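You operate a simulated robot arm through the tools that you are given. There is no shell and no other tool. Be economical: measure what you need, move in short steps, check, and stop when the job is done.

You run a simulated two-armed robot. Do the job below in one go: nothing can be reset, and whatever is moved stays where it is left.

Task
Take the barley block and put it on top of the square yellow stone. Take the blue wool pad on the couch middle and put it away on the packing bench. Take the blue foam pad and leave it in the green bowl. Pull the towel door open. The order is free.

It is judged by the outcome, as a careful person would: the job done as asked, and still so three seconds after it is handed in. It fails if anything else is knocked over, pushed out of place, dropped, spilled or broken. Flat cloth is picked up by pressing the open fingertips on it (5 to 10 N) and closing them slowly along it; thin cloth reads only 2 to 8 mm in the jaws.

Robot
Two 7-joint arms with two-finger parallel grippers on one trunk, on a base that drives. Base frame: it is fixed to the floor where the robot stands at the start and does not move with it; the origin is under the middle of the robot, x ahead of it, y to its left, z up. Readings come in m, rad, newtons and seconds.
The left shoulder is at the start at [0.05, 0.161, 1.073], the right one opposite. With the tool pointing down near the work surface each hand reaches from about 0.1 to 0.66 m from the robot's upright axis, wherever it stands, measured 20 degrees to its own side. Places, roughly: barley block [0.5, 0, 0.75]; blue foam pad [0.5, -0.5, 0.75]; blue wool pad [1, 0, 0.75]; green bowl (14x14x8 cm) [1, -0.8, 0.7]; packing bench [-2.9, 5.8, 0.9]; square yellow stone (5x5x4 cm) [0.5, 0.2, 0.7]; towel door [2.3, -2.5, 0.4]. Payload 3.43 kg a hand.
The tool frame of a hand sits at the grasp point between the pads (the TCP): z along the fingers, y along the line on which they close. The tips reach 0.03 m beyond it. The gripper opens to 0.094 m. The fingers are 0.028 m wide and 0.01 m thick; the gripper's body (0.05 by 0.096 m) begins 0.055 m behind the TCP.
Orientation is that of the tool frame in the base frame, as a unit quaternion [x, y, z, w]. With the fingers straight down and closing along the base's y, the tool's x points along the base's -x, its y along +y and its z along -z.

Tools
- The arms move only by the tool move_arm. It takes "left_deltas", "right_deltas" or both (then of equal length, played together; a hand with none holds still); each is a list of rows, each a list of 2 entries, a list of its own where there are three numbers: the shift along the tool's x, y, z in m, then the turn, a rotation vector about the tool's x, y, z in degrees. In form: [[[x, y, z], [ax, ay, az]], ...]. A call has 1 to 20 rows; each row shifts and turns the commanded pose from where the row before left it, along the tool's axes as they then stand. "left_grip" and "right_grip" are, for a hand that has rows, the opening in per cent of the stroke, from 0 (shut) to 100 (fully open), set as the call begins (left out, the last holds). Each row takes 0.2 s and may step no farther than 0.05 m and 0.15 rad from the row before; otherwise, or with a gripper value out of range, the whole call is refused. Where a pose cannot be reached the arm comes as near as it can. A force on the tool above 40 N (or 10 N above the force at the start of the call, whichever is more), or a blocked arm, ends the call early, and 0.2 s more pass. Each finger travels about 0.045 m/s and halts on what it meets, pressing with about 29 N; the grip force reading is that of the motor and also rises with nothing between the fingers. The clock runs only during rows and for 0.2 s after the last one: add rows that do not move to give the fingers time. The reply holds the time, the measured pose of the TCP, the force on the tool along the base axes, the opening and the grip force, in the units named above and with some noise, with the torque about the TCP (base axes, N m) and any sound that the robot's microphone picked up.
- Cameras (640 x 400 px; columns grow to the right, rows downward): "scene" is now at [0.1144, -0.0242, 1.2008]; the picture's right is [-0.21, -0.98, 0.00], its down [-0.52, 0.11, -0.85] and it looks along [0.83, -0.18, -0.53] (base axes); focal length 270 px, centre (320, 200). "left" rides on the left gripper at [0.076, -0.014, -0.103] in its tool frame; the picture's right is [0.18, 0.98, 0.00], its down [-0.75, 0.14, -0.64] and it looks along [-0.63, 0.12, 0.77] (tool axes); focal length 243 px, centre (320, 200). "right" rides on the right gripper at [0.076, 0.014, -0.102] in its tool frame; the picture's right is [-0.18, 0.98, 0.00], its down [-0.75, -0.14, -0.64] and it looks along [-0.63, -0.12, 0.77] (tool axes); focal length 243 px, centre (320, 200). There is no depth. A picture from a camera that has moved, and an enlarged one, comes with that camera's place and axes in the base frame and with its lens. The place of the scene camera against the robot may be out by one fixed shift of up to 0.025 m in any direction.
- get_image(camera): a new picture of that camera. It takes no simulated time.
- lift_body(by): slides the trunk up (or, below 0, down) by that many m; the arms and the scene camera ride with it, the base frame stays. It gives what a move gives, with no picture.
- steer(legs): drives the robot by 1 to 6 legs, each [ahead, left, turn to the left] in m, m and rad, along the robot's own axes; the way and the turn of a leg run together, so that a leg with both is an arc; at most 1.5 m and 3.142 rad a leg. The arms and the cameras ride along, it lands a little off, and it stops where it bumps. It gives what a move gives.
- pan_tilt(pan, tilt): turns the head with the scene camera to pan (to the left, within 1.396 rad either way) and tilt (down, from -0.506 to 1.204), counted from straight ahead of the robot. It gives what a move gives.
- inspect(camera, box): a new picture of the part [left, top, right, bottom] of that camera's present view, enlarged. It takes no simulated time.
- finish_job(): hands the job in; it is judged then, once.

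Work in short steps. Places have to be worked out from the pictures, the camera data and where the tool is seen: move nearer, look again, correct. Check each grasp and each placing, and mend what went wrong. You have 165 turns and 118 pictures in all, those below and enlarged ones among them. Open the grippers and draw the arms clear of the work before you hand the job in, unless the task says otherwise; then end with one line.

The tools are called after "Emit:" as a command line: name --argument value ..., lists and objects as JSON in quotes. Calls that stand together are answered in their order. move_arm: Moves the arms, as the interface text tells. Its arguments: {"type":"object","properties":{"left_deltas":{"type":"array","items":{"type":"array"}},"left_grip":{"type":"number"},"right_deltas":{"type":"array","items":{"type":"array"}},"right_grip":{"type":"number"}},"required":[]} The other tools are called the same way: lift_body (by) slides the trunk up or down; steer (legs) drives the base; pan_tilt (pan, tilt) turns the head that bears the scene camera; get_image (camera) takes a picture; inspect (camera, box) takes an enlarged picture of a part of a camera's view; finish_job () hands the job in.

At the start:

```text
clock: 0.0
left_tcp_pos: [0.5009, 0.1272, 1.0195]
left_tool_rot: [0.0, 1.0, 0.0, 0.002]
left_wrist_force: [0.2, -0.4, -0.2]
left_ft_torque: [-0.02, 0.02, -0.03]
left_grip_width: 0.094
left_grip_force: 0.0
right_tcp_pos: [0.3833, -0.277, 1.014]
right_tool_rot: [0.0, 1.0, 0.0, 0.0]
right_wrist_force: [0.6, 1.0, 0.1]
right_ft_torque: [0.0, -0.01, -0.01]
right_grip_width: 0.0938
right_grip_force: 0.0
trunk travel left (down, up): [-0.1, 0.167]
robot x, y, heading: [-0.0022, -0.0015, -0.002]
head pan, tilt: [-0.215, 0.557]
```

scene: 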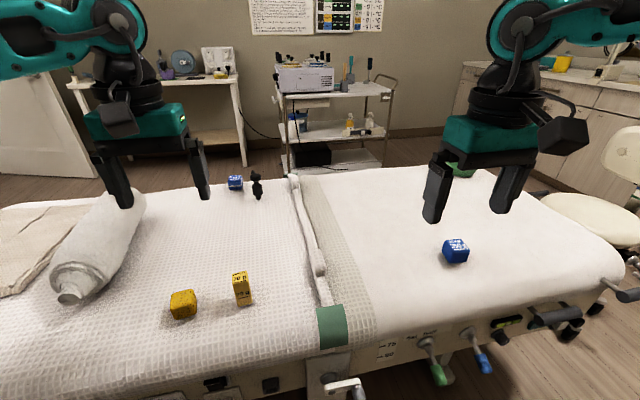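
right: 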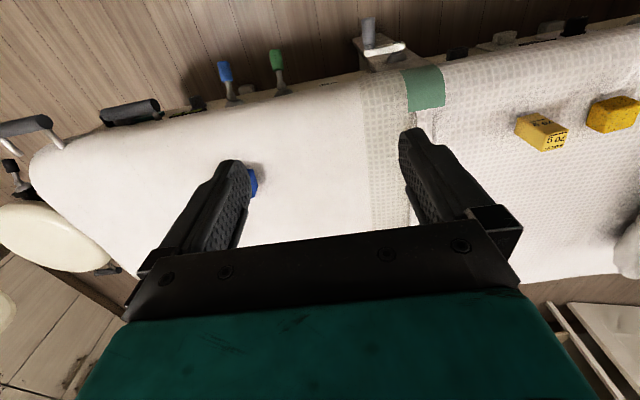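
left: 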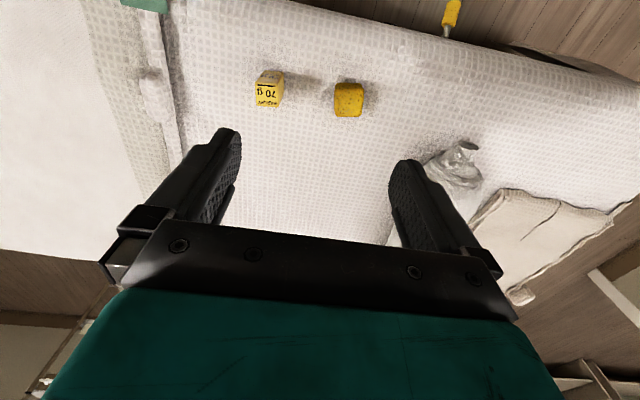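

I'll take a closer look at the objects on the couch first.

Emit:
inspect --camera "scene" --box '[120, 160, 360, 330]'

Emit:
inspect --camera "scene" --box '[400, 140, 640, 310]'

Emit:
inspect --camera "left" --box '[220, 40, 400, 150]'

```text
2.35 times, centred on (240, 245) of scene
camera zoom: at [0.1144, -0.0242, 1.2008], right [-0.21, -0.98, 0.0], down [-0.52, 0.11, -0.85], along [0.83, -0.18, -0.53], focal length 635 px, centre (508, 94)
```

zoom: 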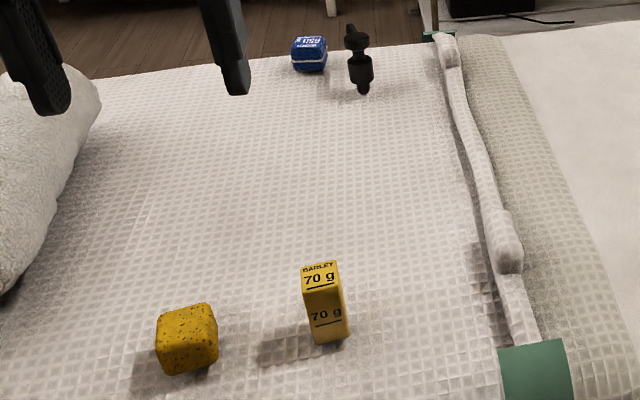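

```text
2.35 times, centred on (520, 225) of scene
camera zoom: at [0.1144, -0.0242, 1.2008], right [-0.21, -0.98, 0.0], down [-0.52, 0.11, -0.85], along [0.83, -0.18, -0.53], focal length 635 px, centre (-151, 141)
```

zoom: 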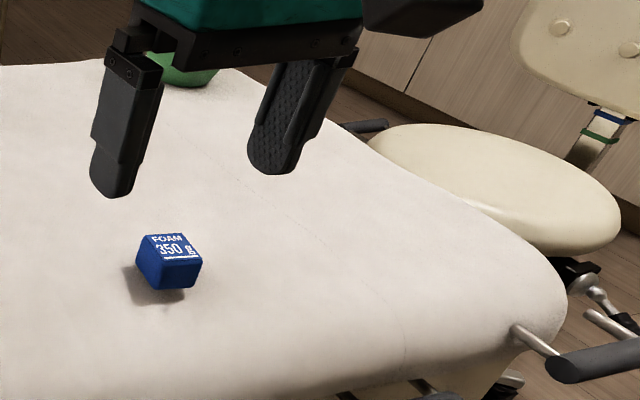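

```text
3.56 times, centred on (310, 95) of left
camera zoom: at [0.4254, 0.1118, 1.121], right [-0.18, 0.98, 0.0], down [0.75, 0.14, 0.64], along [0.63, 0.12, -0.77], focal length 863 px, centre (356, 573)
```

zoom: 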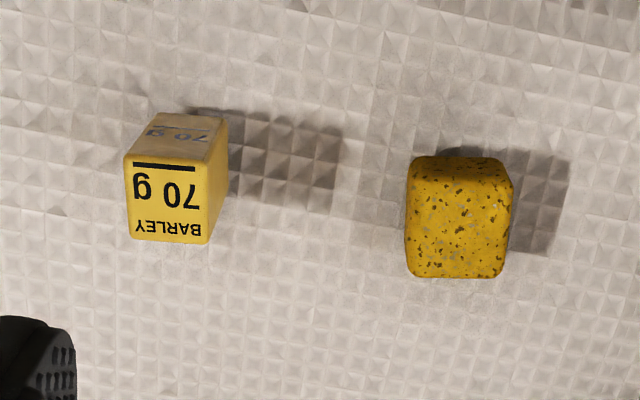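

The barley block stands as a column of about 3×3×7 cm near (0.54, 0.06), and the stone is near (0.54, 0.18). Before moving, I'll look around the room with the head.

Emit:
pan_tilt --pan -0.9 --tilt 0.35

Emit:
get_image --camera "scene"

Emit:
pan_tilt --pan 1.0 --tilt 0.35

Emit:
get_image --camera "scene"

Emit:
pan_tilt --pan 0.0 --tilt 1.1

Emit:
get_image --camera "scene"

```text
clock: 1.1
left_tcp_pos: [0.5006, 0.127, 1.0177]
left_tool_rot: [0.001, 1.0, 0.0, 0.001]
left_wrist_force: [-0.6, -0.9, -0.7]
left_ft_torque: [0.01, 0.02, 0.0]
left_grip_width: 0.0942
left_grip_force: 0.0
right_tcp_pos: [0.3817, -0.2771, 1.0151]
right_tool_rot: [0.001, 1.0, 0.0, 0.0]
right_wrist_force: [0.0, -0.2, -0.7]
right_ft_torque: [0.0, -0.01, 0.0]
right_grip_width: 0.0941
right_grip_force: 0.1
trunk travel left (down, up): [-0.1, 0.167]
robot x, y, heading: [0.0009, 0.0004, -0.0]
head pan, tilt: [-0.901, 0.351]
```

```text
111 pictures are left
camera scene: at [0.0847, -0.0781, 1.2196], right [-0.78, -0.62, 0.0], down [-0.21, 0.27, -0.94], along [0.58, -0.74, -0.34], focal length 270 px, centre (320, 200)
```

scene: 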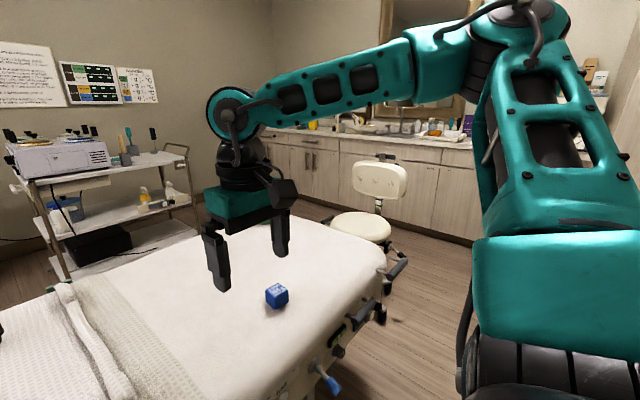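

```text
clock: 2.9
left_tcp_pos: [0.5007, 0.1268, 1.0189]
left_tool_rot: [0.0, 1.0, -0.001, 0.001]
left_wrist_force: [0.4, 0.4, 0.1]
left_ft_torque: [0.0, 0.02, 0.0]
left_grip_width: 0.0938
left_grip_force: 0.0
right_tcp_pos: [0.383, -0.277, 1.0145]
right_tool_rot: [0.0, 1.0, 0.0, 0.0]
right_wrist_force: [0.5, 0.3, 0.4]
right_ft_torque: [-0.02, 0.02, 0.03]
right_grip_width: 0.0944
right_grip_force: 0.0
trunk travel left (down, up): [-0.1, 0.167]
robot x, y, heading: [0.001, -0.0028, 0.002]
head pan, tilt: [1.0, 0.351]
```

```text
110 pictures are left
camera scene: at [0.0772, 0.0731, 1.2197], right [0.84, -0.54, 0.0], down [-0.19, -0.29, -0.94], along [0.51, 0.79, -0.34], focal length 270 px, centre (320, 200)
```

scene: 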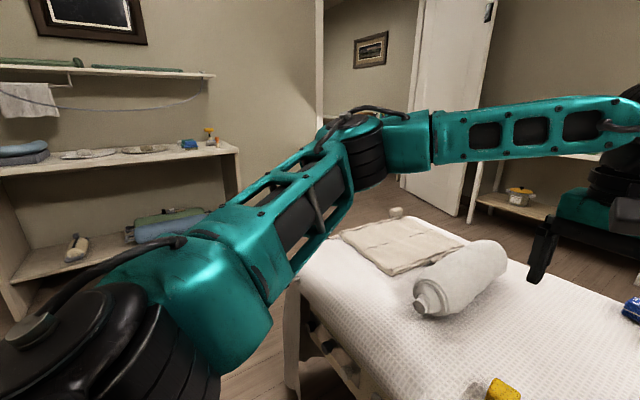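

```text
clock: 4.2
left_tcp_pos: [0.5007, 0.1267, 1.0194]
left_tool_rot: [0.0, 1.0, 0.0, 0.001]
left_wrist_force: [-0.2, 0.4, -0.4]
left_ft_torque: [-0.03, -0.01, 0.0]
left_grip_width: 0.094
left_grip_force: 0.1
right_tcp_pos: [0.3827, -0.277, 1.0139]
right_tool_rot: [0.0, 1.0, 0.001, -0.001]
right_wrist_force: [-0.4, 0.0, -0.7]
right_ft_torque: [0.0, 0.02, 0.0]
right_grip_width: 0.0939
right_grip_force: 0.0
trunk travel left (down, up): [-0.1, 0.167]
robot x, y, heading: [-0.0009, -0.0032, -0.002]
head pan, tilt: [0.0, 1.1]
```

```text
109 pictures are left
camera scene: at [0.09, -0.0051, 1.1583], right [0.0, -1.0, 0.0], down [-0.89, 0.0, -0.45], along [0.45, 0.0, -0.89], focal length 270 px, centre (320, 200)
```

scene: 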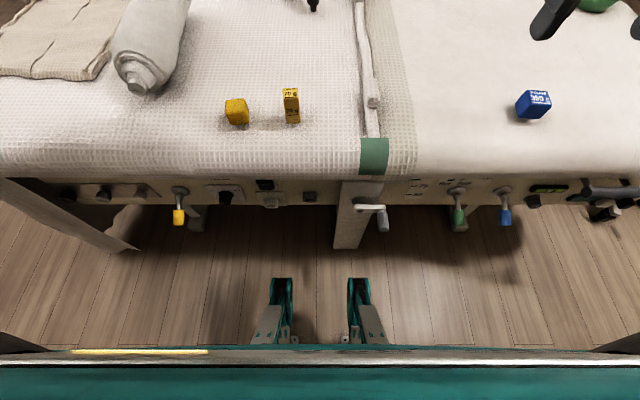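

The block comes first. I'll bring the left hand above it with a 6° yaw and look again.

Emit:
move_arm --left_deltas '[[[-0.01, -0.0168, 0.035], [0, 0, -1.5]], [[-0.01, -0.0168, 0.035], [0, 0, -1.5]], [[-0.01, -0.0168, 0.035], [0, 0, -1.5]], [[-0.01, -0.0168, 0.035], [0, 0, -1.5]]]' --left_grip 100

Emit:
get_image --camera "left"

```text
clock: 5.2
left_tcp_pos: [0.5461, 0.0596, 0.8785]
left_tool_rot: [-0.053, 0.999, 0.001, 0.001]
left_wrist_force: [0.4, -0.2, 0.1]
left_ft_torque: [-0.03, -0.01, -0.01]
left_grip_width: 0.094
left_grip_force: 0.1
right_tcp_pos: [0.3846, -0.2764, 1.014]
right_tool_rot: [0.001, 1.0, 0.0, 0.0]
right_wrist_force: [-0.3, -0.6, 0.4]
right_ft_torque: [0.0, 0.01, 0.02]
right_grip_width: 0.094
right_grip_force: 0.1
trunk travel left (down, up): [-0.1, 0.167]
robot x, y, heading: [0.0012, 0.0016, -0.002]
head pan, tilt: [0.0, 1.1]
```

```text
108 pictures are left
camera left: at [0.4734, 0.038, 0.9808], right [-0.29, 0.96, 0.0], down [0.73, 0.22, 0.64], along [0.62, 0.18, -0.77], focal length 243 px, centre (320, 200)
```

left: 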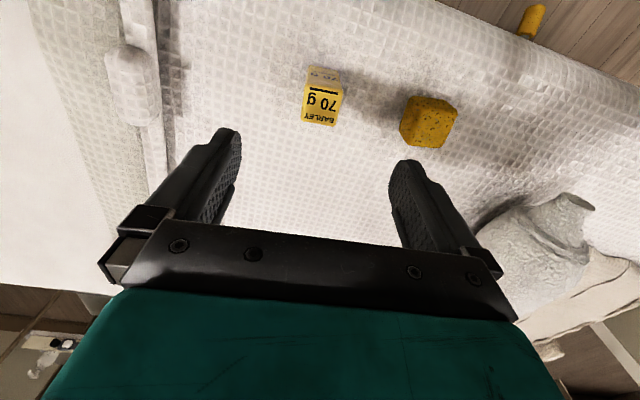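

Emit:
inspect --camera "left" --box '[280, 50, 480, 175]'

```text
3.20 times, centred on (380, 112) of left
camera zoom: at [0.4734, 0.038, 0.9808], right [-0.29, 0.96, 0.0], down [0.73, 0.22, 0.64], along [0.62, 0.18, -0.77], focal length 776 px, centre (128, 480)
```

zoom: 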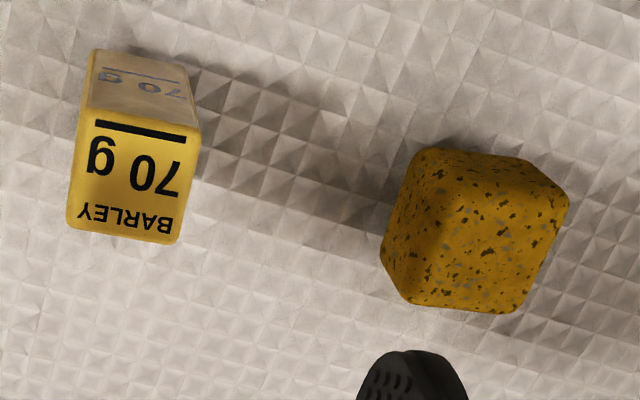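

The block top centre comes out at (0.542, 0.058), with yaw as set. I'll go down to z = 0.75, with the tips at 0.72, and close.

Emit:
move_arm --left_deltas '[[[0.004, -0.0015, 0.03], [0, 0, 0]], [[0, 0, 0.04], [0, 0, 0]], [[0, 0, 0.04], [0, 0, 0]], [[0, 0, 0.0185], [0, 0, 0]], [[0, 0, 0], [0, 0, 0]]]'

Emit:
move_arm --left_deltas '[[[0, 0, 0], [0, 0, 0]], [[0, 0, 0], [0, 0, 0]], [[0, 0, 0], [0, 0, 0]], [[0, 0, 0], [0, 0, 0]], [[0, 0, 0], [0, 0, 0]], [[0, 0, 0], [0, 0, 0]]]' --left_grip 15

Emit:
get_image --camera "left"

```text
clock: 6.4
left_tcp_pos: [0.5408, 0.0597, 0.7489]
left_tool_rot: [-0.052, 0.999, 0.0, 0.0]
left_wrist_force: [0.1, 0.1, 0.7]
left_ft_torque: [0.0, 0.0, 0.02]
left_grip_width: 0.0938
left_grip_force: 0.0
right_tcp_pos: [0.3821, -0.2772, 1.0148]
right_tool_rot: [0.0, 1.0, 0.0, 0.0]
right_wrist_force: [0.5, 0.8, -0.7]
right_ft_torque: [-0.04, 0.01, 0.0]
right_grip_width: 0.0939
right_grip_force: 0.0
trunk travel left (down, up): [-0.1, 0.167]
robot x, y, heading: [0.0013, -0.0031, 0.003]
head pan, tilt: [0.0, 1.1]
```

```text
clock: 7.8
left_tcp_pos: [0.5424, 0.0608, 0.7498]
left_tool_rot: [-0.052, 0.999, 0.0, 0.001]
left_wrist_force: [-0.1, 0.1, 0.5]
left_ft_torque: [-0.02, 0.01, 0.01]
left_grip_width: 0.0356
left_grip_force: 28.9
right_tcp_pos: [0.3823, -0.2783, 1.0143]
right_tool_rot: [0.0, 1.0, 0.0, 0.0]
right_wrist_force: [-0.5, 0.0, 0.3]
right_ft_torque: [-0.01, 0.01, 0.03]
right_grip_width: 0.094
right_grip_force: 0.0
trunk travel left (down, up): [-0.1, 0.167]
robot x, y, heading: [0.0002, -0.0005, -0.002]
head pan, tilt: [0.0, 1.1]
```

```text
106 pictures are left
camera left: at [0.4679, 0.0376, 0.8517], right [-0.29, 0.96, 0.0], down [0.73, 0.22, 0.64], along [0.62, 0.18, -0.77], focal length 243 px, centre (320, 200)
```

left: 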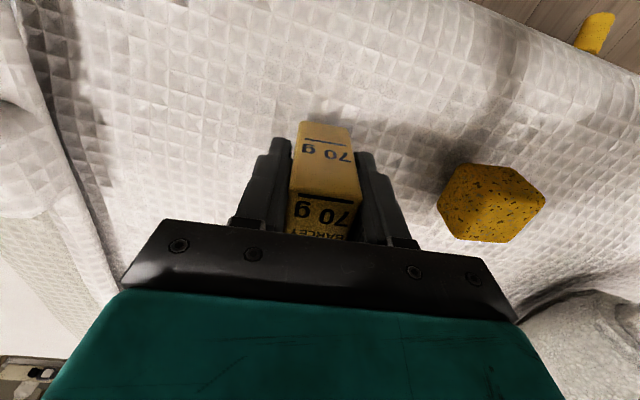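

The grip holds at 35.6 mm. I'll lift and view the stone from above.

Emit:
move_arm --left_deltas '[[[0, 0, -0.03], [0, 0, 0]], [[0, 0, -0.04], [0, 0, 0]], [[0, 0.035, -0.03], [0, 0, 0]], [[0, 0.035, 0], [0, 0, 0]], [[0, 0, 0], [0, 0, 0]]]'

Emit:
inspect --camera "left" --box '[240, 40, 480, 190]'

Emit:
get_image --camera "scene"

```text
clock: 9.0
left_tcp_pos: [0.5337, 0.1287, 0.85]
left_tool_rot: [-0.053, 0.999, 0.0, 0.001]
left_wrist_force: [-0.4, 0.4, -1.4]
left_ft_torque: [0.01, 0.0, 0.0]
left_grip_width: 0.0358
left_grip_force: 29.5
right_tcp_pos: [0.3822, -0.2776, 1.0141]
right_tool_rot: [0.0, 1.0, 0.0, 0.0]
right_wrist_force: [0.1, -0.2, -0.2]
right_ft_torque: [0.0, 0.0, -0.01]
right_grip_width: 0.0936
right_grip_force: 0.1
trunk travel left (down, up): [-0.1, 0.167]
robot x, y, heading: [0.0038, 0.0014, 0.001]
head pan, tilt: [0.0, 1.1]
```

```text
2.67 times, centred on (360, 115) of left
camera zoom: at [0.4608, 0.1056, 0.9521], right [-0.29, 0.96, 0.0], down [0.73, 0.22, 0.64], along [0.62, 0.18, -0.77], focal length 647 px, centre (213, 427)
```

zoom: 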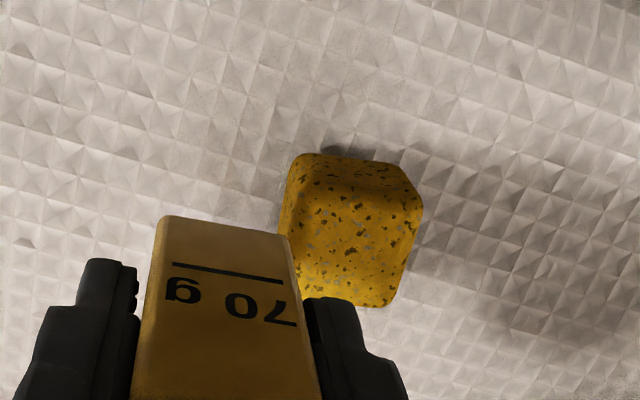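

```text
104 pictures are left
camera scene: at [0.09, -0.0053, 1.1583], right [0.0, -1.0, 0.0], down [-0.89, 0.0, -0.45], along [0.45, 0.0, -0.89], focal length 270 px, centre (320, 200)
```

scene: 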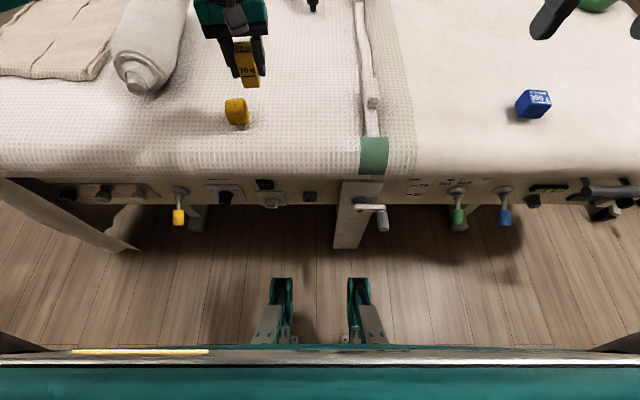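

The stone centre is at (0.541, 0.1745) with its top near 0.743. I'll centre the block over it and lower it to just above.

Emit:
move_arm --left_deltas '[[[-0.006, 0.0224, 0], [0, 0, 0]], [[-0.006, 0.0224, 0], [0, 0, 0]], [[0, 0, 0.03], [0, 0, 0]], [[0, 0, 0.02], [0, 0, 0]], [[0, 0, 0], [0, 0, 0]]]'

Emit:
get_image --camera "left"

Emit:
inspect --camera "scene" --box '[180, 30, 300, 140]'

```text
clock: 10.2
left_tcp_pos: [0.5389, 0.1744, 0.8008]
left_tool_rot: [-0.052, 0.999, 0.0, 0.001]
left_wrist_force: [0.0, -0.1, -0.8]
left_ft_torque: [-0.01, 0.02, -0.01]
left_grip_width: 0.0362
left_grip_force: 29.0
right_tcp_pos: [0.3838, -0.2784, 1.0147]
right_tool_rot: [0.0, 1.0, 0.0, 0.0]
right_wrist_force: [0.9, 0.3, 0.2]
right_ft_torque: [0.04, 0.0, 0.0]
right_grip_width: 0.0939
right_grip_force: 0.0
trunk travel left (down, up): [-0.1, 0.167]
robot x, y, heading: [-0.0032, 0.0009, 0.002]
head pan, tilt: [0.0, 1.1]
```

```text
103 pictures are left
camera left: at [0.4664, 0.1516, 0.9022], right [-0.29, 0.96, 0.0], down [0.73, 0.22, 0.64], along [0.62, 0.18, -0.77], focal length 243 px, centre (320, 200)
```

left: 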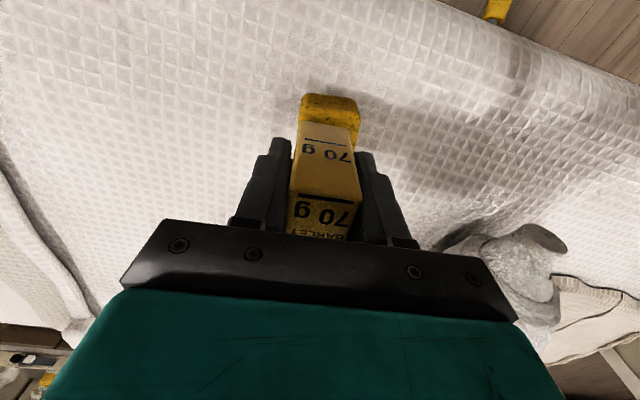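

```text
3.64 times, centred on (240, 85) of scene
camera zoom: at [0.09, -0.0052, 1.1583], right [0.0, -1.0, 0.0], down [-0.89, 0.0, -0.45], along [0.45, 0.0, -0.89], focal length 982 px, centre (611, 618)
```

zoom: 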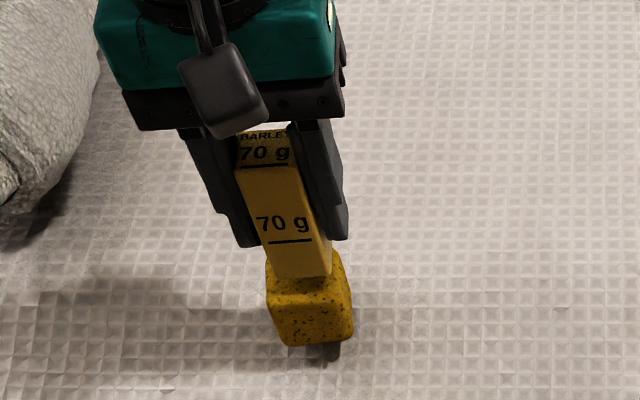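

The block is aligned over the stone. I'll lower it gently until contact.

Emit:
move_arm --left_deltas '[[[-0.001, -0.001, 0.005], [0, 0, 0]], [[0, 0, 0.004], [0, 0, 0]], [[0, 0, 0.001], [0, 0, 0]], [[0, 0, 0], [0, 0, 0]]]'

Emit:
inspect --camera "scene" --box '[180, 30, 300, 140]'

```text
clock: 11.2
left_tcp_pos: [0.5398, 0.1738, 0.7904]
left_tool_rot: [-0.052, 0.999, 0.001, 0.0]
left_wrist_force: [-0.5, 0.5, -0.4]
left_ft_torque: [-0.01, 0.03, -0.01]
left_grip_width: 0.0355
left_grip_force: 29.1
right_tcp_pos: [0.3825, -0.2768, 1.0143]
right_tool_rot: [0.001, 1.0, -0.001, 0.0]
right_wrist_force: [-0.2, 0.1, 0.5]
right_ft_torque: [-0.02, -0.02, 0.03]
right_grip_width: 0.094
right_grip_force: 0.1
trunk travel left (down, up): [-0.1, 0.167]
robot x, y, heading: [-0.0005, -0.0021, 0.002]
head pan, tilt: [0.0, 1.1]
```

```text
3.64 times, centred on (240, 85) of scene
camera zoom: at [0.09, -0.0052, 1.1583], right [0.0, -1.0, 0.0], down [-0.89, 0.0, -0.45], along [0.45, 0.0, -0.89], focal length 982 px, centre (611, 618)
```

zoom: 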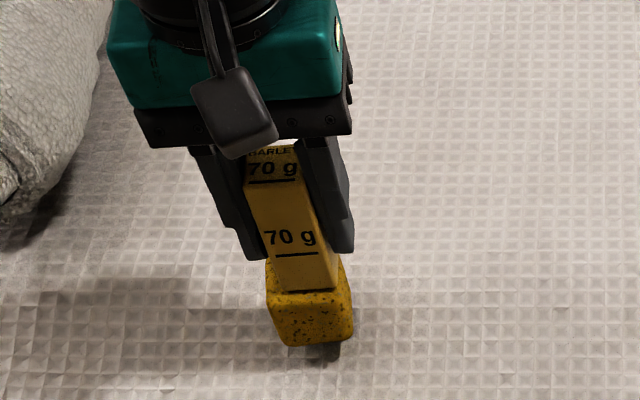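

No contact force yet, so I'll step down 1 mm at a time.

Emit:
move_arm --left_deltas '[[[0, 0, 0.001], [0, 0, 0]], [[0, 0, 0.001], [0, 0, 0]], [[0, 0, 0], [0, 0, 0]]]'

```text
clock: 12.0
left_tcp_pos: [0.5417, 0.1731, 0.7893]
left_tool_rot: [-0.052, 0.999, 0.0, 0.001]
left_wrist_force: [-1.3, 1.0, 5.5]
left_ft_torque: [0.07, 0.12, -0.02]
left_grip_width: 0.0357
left_grip_force: 29.2
right_tcp_pos: [0.3827, -0.2774, 1.0158]
right_tool_rot: [0.0, 1.0, 0.0, 0.0]
right_wrist_force: [-0.1, -0.1, -0.1]
right_ft_torque: [-0.01, 0.0, 0.03]
right_grip_width: 0.094
right_grip_force: 0.1
trunk travel left (down, up): [-0.1, 0.167]
robot x, y, heading: [0.0008, -0.0006, -0.001]
head pan, tilt: [0.0, 1.1]
```

Contact at 5.5 N. I'll release and retreat straight up.

Emit:
move_arm --left_deltas '[[[0, 0, 0], [0, 0, 0]], [[0, 0, 0], [0, 0, 0]], [[0, 0, 0], [0, 0, 0]], [[0, 0, 0], [0, 0, 0]]]' --left_grip 80

Emit:
move_arm --left_deltas '[[[0, 0, -0.03], [0, 0, 0]], [[0, 0, -0.05], [0, 0, 0]], [[0, 0, -0.05], [0, 0, 0]], [[0, 0, -0.05], [0, 0, 0]], [[0, 0, -0.05], [0, 0, 0]]]'

Emit:
inspect --camera "scene" --box '[180, 30, 300, 140]'

Emit:
get_image --camera "right"

```text
clock: 13.0
left_tcp_pos: [0.5406, 0.1731, 0.7882]
left_tool_rot: [-0.052, 0.999, 0.0, 0.001]
left_wrist_force: [0.1, -1.0, 0.6]
left_ft_torque: [0.0, 0.0, 0.0]
left_grip_width: 0.075
left_grip_force: 0.0
right_tcp_pos: [0.3827, -0.2773, 1.0142]
right_tool_rot: [0.0, 1.0, 0.0, 0.0]
right_wrist_force: [0.1, -0.3, 0.9]
right_ft_torque: [0.03, 0.0, -0.02]
right_grip_width: 0.0943
right_grip_force: 0.1
trunk travel left (down, up): [-0.1, 0.167]
robot x, y, heading: [0.0048, -0.0006, 0.0]
head pan, tilt: [0.0, 1.1]
```

```text
clock: 14.2
left_tcp_pos: [0.5403, 0.1719, 1.0199]
left_tool_rot: [-0.053, 0.999, 0.0, 0.002]
left_wrist_force: [-0.6, 0.8, 0.3]
left_ft_torque: [0.02, 0.0, -0.01]
left_grip_width: 0.0753
left_grip_force: 0.0
right_tcp_pos: [0.3815, -0.2777, 1.0147]
right_tool_rot: [0.0, 1.0, 0.0, 0.0]
right_wrist_force: [-0.3, -0.5, 0.6]
right_ft_torque: [-0.02, 0.0, -0.01]
right_grip_width: 0.0942
right_grip_force: 0.1
trunk travel left (down, up): [-0.1, 0.167]
robot x, y, heading: [0.0049, 0.0029, -0.0]
head pan, tilt: [0.0, 1.1]
```

```text
3.64 times, centred on (240, 85) of scene
camera zoom: at [0.0897, -0.0054, 1.1583], right [0.0, -1.0, 0.0], down [-0.89, 0.0, -0.45], along [0.45, 0.0, -0.89], focal length 982 px, centre (611, 618)
```

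zoom: 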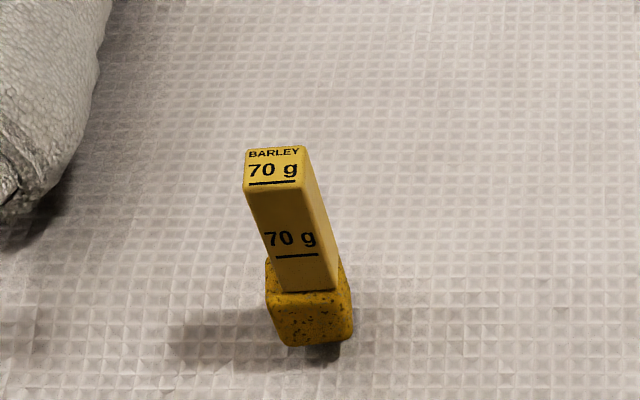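

```text
99 pictures are left
camera right: at [0.3058, -0.2638, 1.1179], right [0.18, 0.98, 0.0], down [0.75, -0.14, 0.64], along [0.63, -0.12, -0.77], focal length 243 px, centre (320, 200)
```

right: 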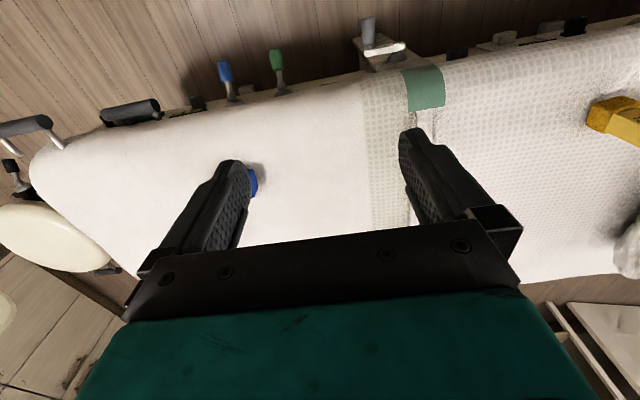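

The block stands squarely on the stone. Next is the foam block, seen near (0.53, −0.46): I'll drive 0.25 m to the right for better reach and look with the right hand camera.

Emit:
steer --legs '[[0, -0.25, 0]]'

Emit:
get_image --camera "right"

```text
clock: 16.0
left_tcp_pos: [0.5412, -0.078, 1.0199]
left_tool_rot: [-0.052, 0.999, 0.0, 0.002]
left_wrist_force: [-0.9, -0.7, 0.4]
left_ft_torque: [0.02, -0.04, 0.0]
left_grip_width: 0.0751
left_grip_force: 0.0
right_tcp_pos: [0.3808, -0.5256, 1.0143]
right_tool_rot: [0.002, 1.0, 0.0, 0.0]
right_wrist_force: [0.1, -0.6, 0.2]
right_ft_torque: [0.04, -0.02, -0.02]
right_grip_width: 0.0938
right_grip_force: 0.1
trunk travel left (down, up): [-0.1, 0.167]
robot x, y, heading: [-0.0034, -0.2458, 0.002]
head pan, tilt: [0.0, 1.1]
```

```text
98 pictures are left
camera right: at [0.3054, -0.5121, 1.1179], right [0.19, 0.98, 0.0], down [0.75, -0.14, 0.64], along [0.63, -0.12, -0.77], focal length 243 px, centre (320, 200)
```

right: 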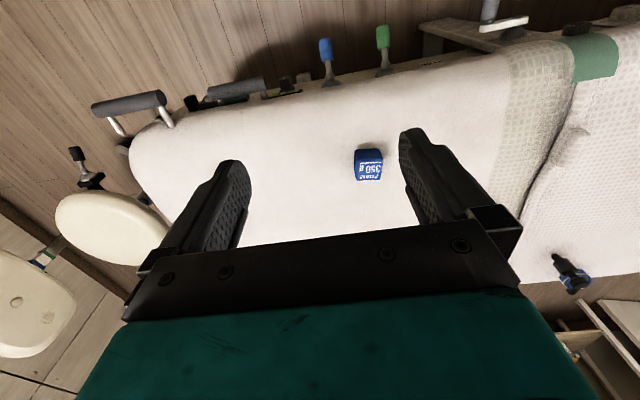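

The foam block is near (0.545, −0.47). I'll move above it and look closer.

Emit:
move_arm --right_deltas '[[[-0.032, 0.011, 0.029], [0, 0, 0]], [[-0.032, 0.011, 0.029], [0, 0, 0]], [[-0.032, 0.011, 0.029], [0, 0, 0]], [[-0.032, 0.011, 0.029], [0, 0, 0]], [[-0.032, 0.011, 0.029], [0, 0, 0]]]' --right_grip 100

Emit:
inspect --camera "right" --box '[220, 30, 420, 155]'

```text
clock: 17.2
left_tcp_pos: [0.5404, -0.077, 1.0194]
left_tool_rot: [-0.052, 0.999, 0.0, 0.001]
left_wrist_force: [0.3, 0.3, -1.0]
left_ft_torque: [0.03, -0.01, -0.05]
left_grip_width: 0.0749
left_grip_force: 0.1
right_tcp_pos: [0.5293, -0.4807, 0.8732]
right_tool_rot: [0.001, 1.0, 0.001, 0.002]
right_wrist_force: [0.9, 0.7, -0.1]
right_ft_torque: [-0.02, -0.03, -0.04]
right_grip_width: 0.0941
right_grip_force: 0.1
right hand out of reach, approached as far as the arm can: row 5
trunk travel left (down, up): [-0.1, 0.167]
robot x, y, heading: [0.0006, -0.2453, -0.003]
head pan, tilt: [0.0, 1.1]
```

```text
3.20 times, centred on (320, 92) of right
camera zoom: at [0.453, -0.4676, 0.9766], right [0.19, 0.98, 0.0], down [0.75, -0.14, 0.64], along [0.63, -0.12, -0.76], focal length 776 px, centre (320, 544)
```

zoom: 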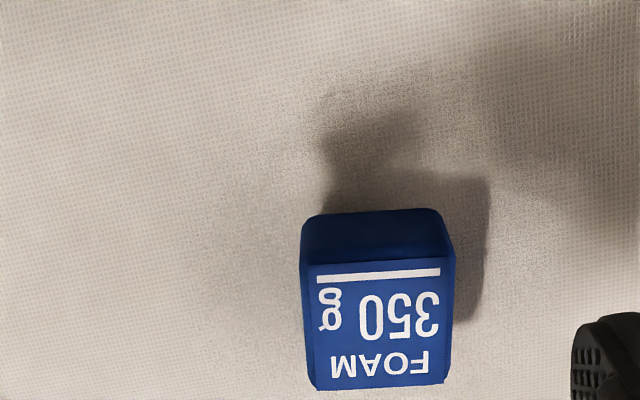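

The foam block's top centre is near (0.557, −0.469) with yaw about −9°. The arm was at its limit, so I'll ease the base 5 cm ahead.

Emit:
steer --legs '[[0.05, -0.05, 0]]'

Emit:
inspect --camera "right" --box '[220, 30, 420, 155]'

```text
clock: 18.2
left_tcp_pos: [0.5899, -0.1269, 1.0195]
left_tool_rot: [-0.053, 0.999, 0.0, 0.0]
left_wrist_force: [-1.1, 0.0, 0.0]
left_ft_torque: [-0.02, 0.03, 0.0]
left_grip_width: 0.0753
left_grip_force: 0.1
right_tcp_pos: [0.58, -0.5317, 0.8737]
right_tool_rot: [0.001, 1.0, 0.002, 0.0]
right_wrist_force: [-0.8, 0.0, 0.1]
right_ft_torque: [0.03, 0.02, 0.01]
right_grip_width: 0.094
right_grip_force: 0.1
trunk travel left (down, up): [-0.1, 0.167]
robot x, y, heading: [0.053, -0.2947, 0.001]
head pan, tilt: [0.0, 1.1]
```

```text
3.20 times, centred on (320, 92) of right
camera zoom: at [0.5029, -0.5173, 0.9763], right [0.18, 0.98, 0.0], down [0.75, -0.14, 0.64], along [0.63, -0.12, -0.77], focal length 776 px, centre (320, 544)
```

zoom: 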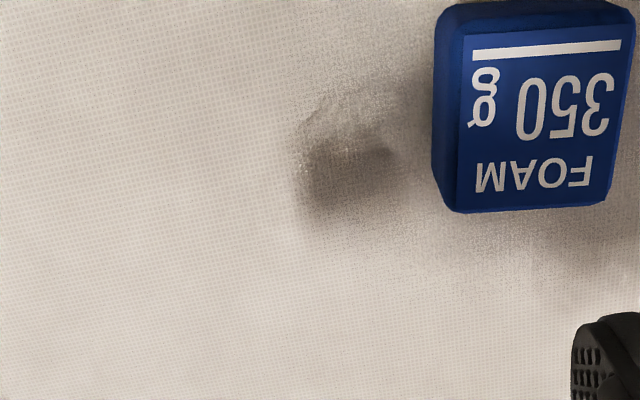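

Same place confirmed at (0.5575, −0.470). I'll align above it, then descend and close.

Emit:
move_arm --right_deltas '[[[0.0115, 0.031, 0], [0, 0, 0]], [[0.011, 0.0307, 0], [0, 0, 0]], [[0, 0, 0.03], [0, 0, 4.7]], [[0, 0, 0.03], [0, 0, 4.7]], [[0, 0, 0.015], [0, 0, 0]], [[0, 0, 0], [0, 0, 0]]]'

Emit:
get_image --camera "right"

```text
clock: 19.6
left_tcp_pos: [0.5895, -0.1266, 1.0186]
left_tool_rot: [-0.051, 0.999, 0.0, 0.001]
left_wrist_force: [-0.6, 0.2, 0.1]
left_ft_torque: [-0.03, 0.03, -0.02]
left_grip_width: 0.0751
left_grip_force: 0.0
right_tcp_pos: [0.5244, -0.5014, 0.8192]
right_tool_rot: [0.083, 0.997, 0.002, 0.001]
right_wrist_force: [0.0, 0.3, 1.2]
right_ft_torque: [-0.02, 0.01, 0.0]
right_grip_width: 0.0939
right_grip_force: 0.0
right hand out of reach, approached as far as the arm can: row 1, 2, 3, 4, 5
trunk travel left (down, up): [-0.1, 0.167]
robot x, y, heading: [0.0481, -0.2946, -0.002]
head pan, tilt: [0.0, 1.1]
```

```text
95 pictures are left
camera right: at [0.4503, -0.4752, 0.9234], right [0.34, 0.94, 0.0], down [0.72, -0.27, 0.64], along [0.61, -0.22, -0.77], focal length 243 px, centre (320, 200)
```

right: 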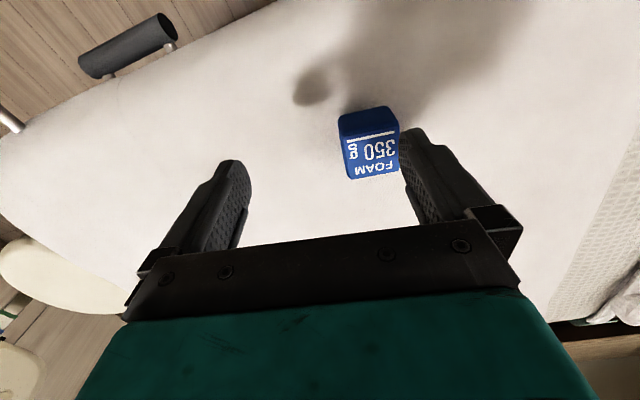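

The arm hits its limit in this position. I'll raise the hand and shift the base left, so the block lies further out to the right side.

Emit:
move_arm --right_deltas '[[[0.02, -0.01, -0.04], [0, 0, 0]], [[0.02, -0.01, -0.03], [0, 0, 0]], [[0, 0, 0], [0, 0, 0]]]'

Emit:
steer --legs '[[0.0, 0.12, 0]]'

```text
clock: 20.4
left_tcp_pos: [0.59, -0.1256, 1.0186]
left_tool_rot: [-0.052, 0.999, 0.0, 0.001]
left_wrist_force: [0.0, -0.8, -0.2]
left_ft_torque: [0.02, 0.03, -0.02]
left_grip_width: 0.075
left_grip_force: 0.0
right_tcp_pos: [0.479, -0.5147, 0.8903]
right_tool_rot: [0.082, 0.997, -0.001, 0.0]
right_wrist_force: [-0.1, 0.4, -0.1]
right_ft_torque: [-0.01, -0.02, 0.07]
right_grip_width: 0.094
right_grip_force: 0.0
trunk travel left (down, up): [-0.1, 0.167]
robot x, y, heading: [0.0513, -0.3011, -0.002]
head pan, tilt: [0.0, 1.1]
```

```text
clock: 21.7
left_tcp_pos: [0.5911, -0.0054, 1.0184]
left_tool_rot: [-0.052, 0.999, 0.001, 0.001]
left_wrist_force: [-0.6, 0.3, 0.2]
left_ft_torque: [-0.03, 0.01, 0.01]
left_grip_width: 0.0752
left_grip_force: 0.1
right_tcp_pos: [0.4808, -0.3954, 0.8907]
right_tool_rot: [0.084, 0.996, -0.001, 0.0]
right_wrist_force: [0.0, 0.5, -0.4]
right_ft_torque: [-0.02, -0.02, -0.01]
right_grip_width: 0.0939
right_grip_force: 0.0
trunk travel left (down, up): [-0.1, 0.167]
robot x, y, heading: [0.0529, -0.1815, -0.004]
head pan, tilt: [0.0, 1.1]
```

Emit:
move_arm --right_deltas '[[[-0.0293, -0.0203, 0.01], [0, 0, 0]], [[-0.0293, -0.0203, 0.01], [0, 0, 0]], [[-0.0293, -0.0203, 0.01], [0, 0, 0]], [[0, 0, 0.02], [0, 0, 0]], [[0, 0, 0], [0, 0, 0]]]'

Emit:
get_image --camera "right"

```text
clock: 22.9
left_tcp_pos: [0.5903, -0.0059, 1.0195]
left_tool_rot: [-0.052, 0.999, 0.0, 0.001]
left_wrist_force: [-0.3, -0.6, -0.1]
left_ft_torque: [0.0, 0.01, 0.02]
left_grip_width: 0.0751
left_grip_force: 0.0
right_tcp_pos: [0.5587, -0.4718, 0.8389]
right_tool_rot: [0.082, 0.997, 0.001, 0.002]
right_wrist_force: [-0.3, 0.2, 0.0]
right_ft_torque: [-0.01, 0.0, -0.01]
right_grip_width: 0.094
right_grip_force: 0.0
trunk travel left (down, up): [-0.1, 0.167]
robot x, y, heading: [0.0522, -0.1777, 0.001]
head pan, tilt: [0.0, 1.1]
```

```text
94 pictures are left
camera right: at [0.4849, -0.446, 0.9423], right [0.34, 0.94, 0.0], down [0.72, -0.26, 0.64], along [0.6, -0.22, -0.77], focal length 243 px, centre (320, 200)
```

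right: 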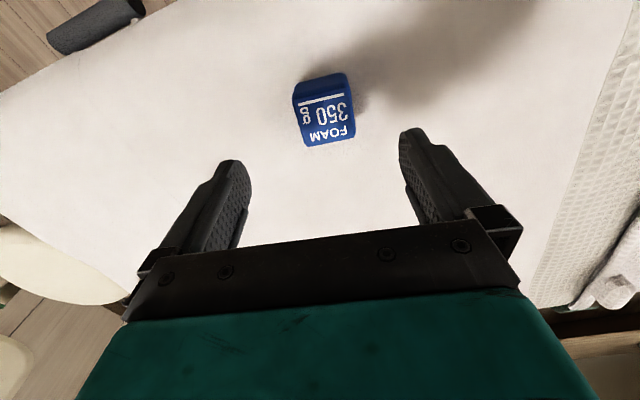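

Aligned. I'll descend to z = 0.742 and close.

Emit:
move_arm --right_deltas '[[[0, 0, 0.04], [0, 0, 0]], [[0, 0, 0.035], [0, 0, 0]], [[0, 0, 0.021], [0, 0, 0]], [[0, 0, 0], [0, 0, 0]]]'

Emit:
move_arm --right_deltas '[[[0, 0, 0], [0, 0, 0]], [[0, 0, 0], [0, 0, 0]], [[0, 0, 0], [0, 0, 0]], [[0, 0, 0], [0, 0, 0]], [[0, 0, 0], [0, 0, 0]], [[0, 0, 0], [0, 0, 0]]]' --right_grip 25

Emit:
get_image --camera "right"

```text
clock: 23.9
left_tcp_pos: [0.5908, -0.0076, 1.0202]
left_tool_rot: [-0.053, 0.999, 0.0, 0.0]
left_wrist_force: [0.2, -0.1, -0.8]
left_ft_torque: [0.0, -0.01, 0.03]
left_grip_width: 0.0754
left_grip_force: 0.1
right_tcp_pos: [0.5383, -0.4781, 0.7636]
right_tool_rot: [0.083, 0.997, 0.002, 0.002]
right_wrist_force: [-0.8, 0.0, 0.4]
right_ft_torque: [0.03, -0.02, -0.01]
right_grip_width: 0.094
right_grip_force: 0.0
right hand out of reach, approached as far as the arm can: row 2, 3
trunk travel left (down, up): [-0.1, 0.167]
robot x, y, heading: [0.0524, -0.1764, -0.002]
head pan, tilt: [0.0, 1.1]
```

```text
clock: 25.3
left_tcp_pos: [0.5915, -0.0074, 1.0183]
left_tool_rot: [-0.051, 0.999, 0.0, 0.001]
left_wrist_force: [0.1, 0.3, 0.2]
left_ft_torque: [-0.01, 0.02, 0.01]
left_grip_width: 0.0755
left_grip_force: 0.1
right_tcp_pos: [0.5387, -0.4777, 0.764]
right_tool_rot: [0.083, 0.997, 0.001, 0.0]
right_wrist_force: [0.6, 0.5, 0.7]
right_ft_torque: [-0.01, -0.03, 0.03]
right_grip_width: 0.0486
right_grip_force: 29.2
trunk travel left (down, up): [-0.1, 0.167]
robot x, y, heading: [0.0526, -0.1747, -0.002]
head pan, tilt: [0.0, 1.1]
```

```text
93 pictures are left
camera right: at [0.4648, -0.4527, 0.8674], right [0.34, 0.94, 0.0], down [0.72, -0.26, 0.64], along [0.6, -0.22, -0.77], focal length 243 px, centre (320, 200)
```

right: 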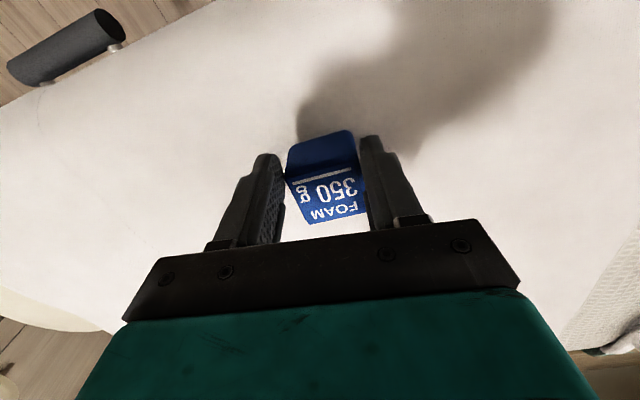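

Reach shrinks lower down, and the fingers caught only the near top of the block. I'll reopen, rise, lower the trunk and retry.

Emit:
move_arm --right_deltas '[[[0, 0, 0], [0, 0, 0]], [[0, 0, 0], [0, 0, 0]], [[0, 0, 0], [0, 0, 0]], [[0, 0, 0], [0, 0, 0]], [[0, 0, 0], [0, 0, 0]], [[0, 0, 0], [0, 0, 0]]]' --right_grip 100

Emit:
move_arm --right_deltas '[[[0, 0, -0.04], [0, 0, 0]], [[0, 0, -0.04], [0, 0, 0]], [[0, 0, -0.04], [0, 0, 0]], [[0, 0, -0.02], [0, 0, 0]], [[0, 0, 0], [0, 0, 0]]]'

Emit:
lift_body --by -0.08

Emit:
get_image --camera "right"

```text
clock: 26.7
left_tcp_pos: [0.5912, -0.0061, 1.019]
left_tool_rot: [-0.052, 0.999, 0.0, 0.001]
left_wrist_force: [-0.1, -0.3, 0.1]
left_ft_torque: [-0.01, -0.01, 0.02]
left_grip_width: 0.0757
left_grip_force: 0.1
right_tcp_pos: [0.5379, -0.4797, 0.7645]
right_tool_rot: [0.083, 0.997, 0.001, 0.001]
right_wrist_force: [-0.8, -0.9, 1.2]
right_ft_torque: [-0.01, 0.0, 0.01]
right_grip_width: 0.0941
right_grip_force: 0.1
trunk travel left (down, up): [-0.1, 0.167]
robot x, y, heading: [0.0466, -0.1827, -0.001]
head pan, tilt: [0.0, 1.1]
```

```text
clock: 27.9
left_tcp_pos: [0.5901, -0.0064, 1.0182]
left_tool_rot: [-0.051, 0.999, 0.0, 0.001]
left_wrist_force: [0.6, -0.2, 0.6]
left_ft_torque: [0.0, 0.01, 0.0]
left_grip_width: 0.0752
left_grip_force: 0.0
right_tcp_pos: [0.539, -0.4787, 0.9038]
right_tool_rot: [0.083, 0.997, 0.001, 0.001]
right_wrist_force: [0.4, -0.7, -1.3]
right_ft_torque: [-0.02, -0.01, -0.01]
right_grip_width: 0.094
right_grip_force: 0.2
trunk travel left (down, up): [-0.1, 0.167]
robot x, y, heading: [0.0495, -0.1794, -0.004]
head pan, tilt: [0.0, 1.1]
```

```text
clock: 29.0
left_tcp_pos: [0.5906, -0.0073, 0.9392]
left_tool_rot: [-0.052, 0.999, 0.0, 0.0]
left_wrist_force: [-0.1, -0.5, 0.8]
left_ft_torque: [0.01, -0.01, 0.0]
left_grip_width: 0.075
left_grip_force: 0.0
right_tcp_pos: [0.5371, -0.4793, 0.8241]
right_tool_rot: [0.083, 0.997, 0.001, 0.001]
right_wrist_force: [-0.3, 1.2, 0.4]
right_ft_torque: [-0.01, 0.03, -0.03]
right_grip_width: 0.0939
right_grip_force: 0.1
trunk travel left (down, up): [-0.02, 0.247]
robot x, y, heading: [0.0517, -0.1794, -0.003]
head pan, tilt: [0.0, 1.1]
```

```text
92 pictures are left
camera right: at [0.4648, -0.4533, 0.9272], right [0.34, 0.94, 0.0], down [0.72, -0.26, 0.64], along [0.6, -0.22, -0.77], focal length 243 px, centre (320, 200)
```

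right: 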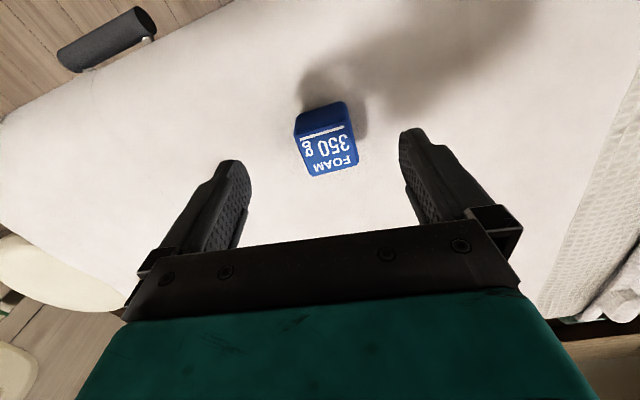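

Now forward 2 cm, then down.

Emit:
move_arm --right_deltas '[[[-0.02, 0.003, 0.02], [0, 0, 0]], [[0, 0, 0.03], [0, 0, 0]], [[0, 0, 0.03], [0, 0, 0]], [[0, 0, 0], [0, 0, 0]]]'

Emit:
get_image --camera "right"

```text
clock: 30.0
left_tcp_pos: [0.5915, -0.0059, 0.9387]
left_tool_rot: [-0.052, 0.999, 0.0, 0.001]
left_wrist_force: [0.1, 0.6, 0.3]
left_ft_torque: [-0.01, -0.03, 0.0]
left_grip_width: 0.0752
left_grip_force: 0.0
right_tcp_pos: [0.5588, -0.4783, 0.7432]
right_tool_rot: [0.083, 0.997, 0.001, 0.002]
right_wrist_force: [-0.9, -0.1, 0.0]
right_ft_torque: [-0.01, 0.02, 0.01]
right_grip_width: 0.0938
right_grip_force: 0.1
trunk travel left (down, up): [-0.02, 0.247]
robot x, y, heading: [0.0492, -0.1754, -0.001]
head pan, tilt: [0.0, 1.1]
```

```text
91 pictures are left
camera right: at [0.4862, -0.4529, 0.846], right [0.34, 0.94, 0.0], down [0.72, -0.26, 0.64], along [0.6, -0.22, -0.77], focal length 243 px, centre (320, 200)
```

right: 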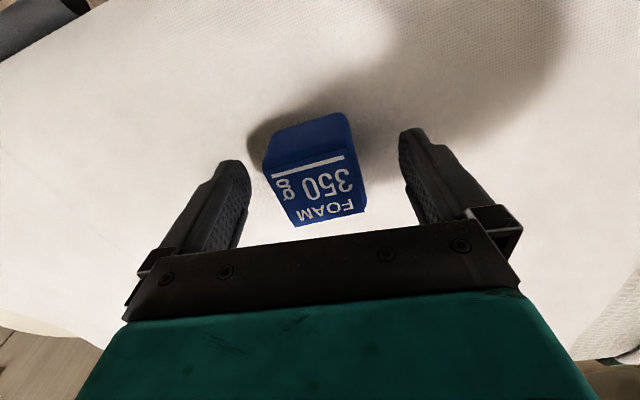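

The block turned slightly in the first pinch, so I'll square the hand by −8° and close.

Emit:
move_arm --right_deltas '[[[0, -0.003, 0], [0, 0, -4]], [[0, 0, 0.001], [0, 0, -4]], [[0, 0, 0], [0, 0, 0]]]'

Emit:
move_arm --right_deltas '[[[0, 0, 0], [0, 0, 0]], [[0, 0, 0], [0, 0, 0]], [[0, 0, 0], [0, 0, 0]], [[0, 0, 0], [0, 0, 0]], [[0, 0, 0], [0, 0, 0]], [[0, 0, 0], [0, 0, 0]]]' --right_grip 25

Emit:
get_image --camera "right"

```text
clock: 30.8
left_tcp_pos: [0.5907, -0.0064, 0.9389]
left_tool_rot: [-0.053, 0.999, 0.0, 0.001]
left_wrist_force: [-0.6, 0.7, 0.4]
left_ft_torque: [0.02, -0.01, 0.0]
left_grip_width: 0.0752
left_grip_force: 0.2
right_tcp_pos: [0.5578, -0.4823, 0.7419]
right_tool_rot: [0.012, 1.0, 0.0, 0.001]
right_wrist_force: [0.7, 1.2, -0.6]
right_ft_torque: [-0.01, -0.03, -0.01]
right_grip_width: 0.094
right_grip_force: 0.1
trunk travel left (down, up): [-0.02, 0.247]
robot x, y, heading: [0.0519, -0.1774, 0.001]
head pan, tilt: [0.0, 1.1]
```

```text
clock: 32.2
left_tcp_pos: [0.5916, -0.0076, 0.9389]
left_tool_rot: [-0.051, 0.999, 0.001, 0.001]
left_wrist_force: [0.1, -0.8, -0.1]
left_ft_torque: [-0.01, 0.0, 0.0]
left_grip_width: 0.0752
left_grip_force: 0.2
right_tcp_pos: [0.5596, -0.4818, 0.7427]
right_tool_rot: [0.013, 1.0, 0.0, 0.001]
right_wrist_force: [0.1, 0.4, 0.5]
right_ft_torque: [0.02, 0.0, 0.0]
right_grip_width: 0.0514
right_grip_force: 28.9
trunk travel left (down, up): [-0.02, 0.247]
robot x, y, heading: [0.0484, -0.1774, -0.002]
head pan, tilt: [0.0, 1.1]
```

```text
90 pictures are left
camera right: at [0.4822, -0.4662, 0.8458], right [0.21, 0.98, 0.0], down [0.75, -0.16, 0.64], along [0.63, -0.13, -0.77], focal length 243 px, centre (320, 200)
```

right: 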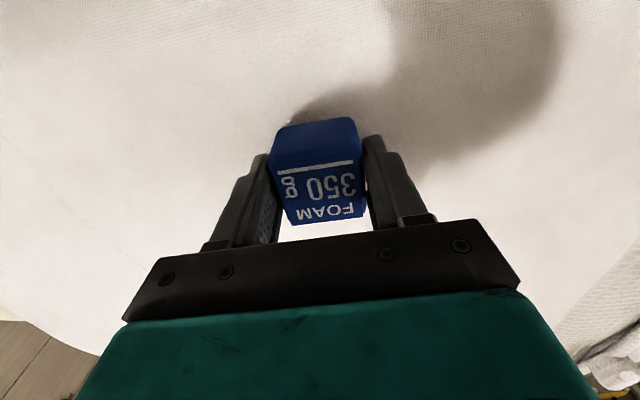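

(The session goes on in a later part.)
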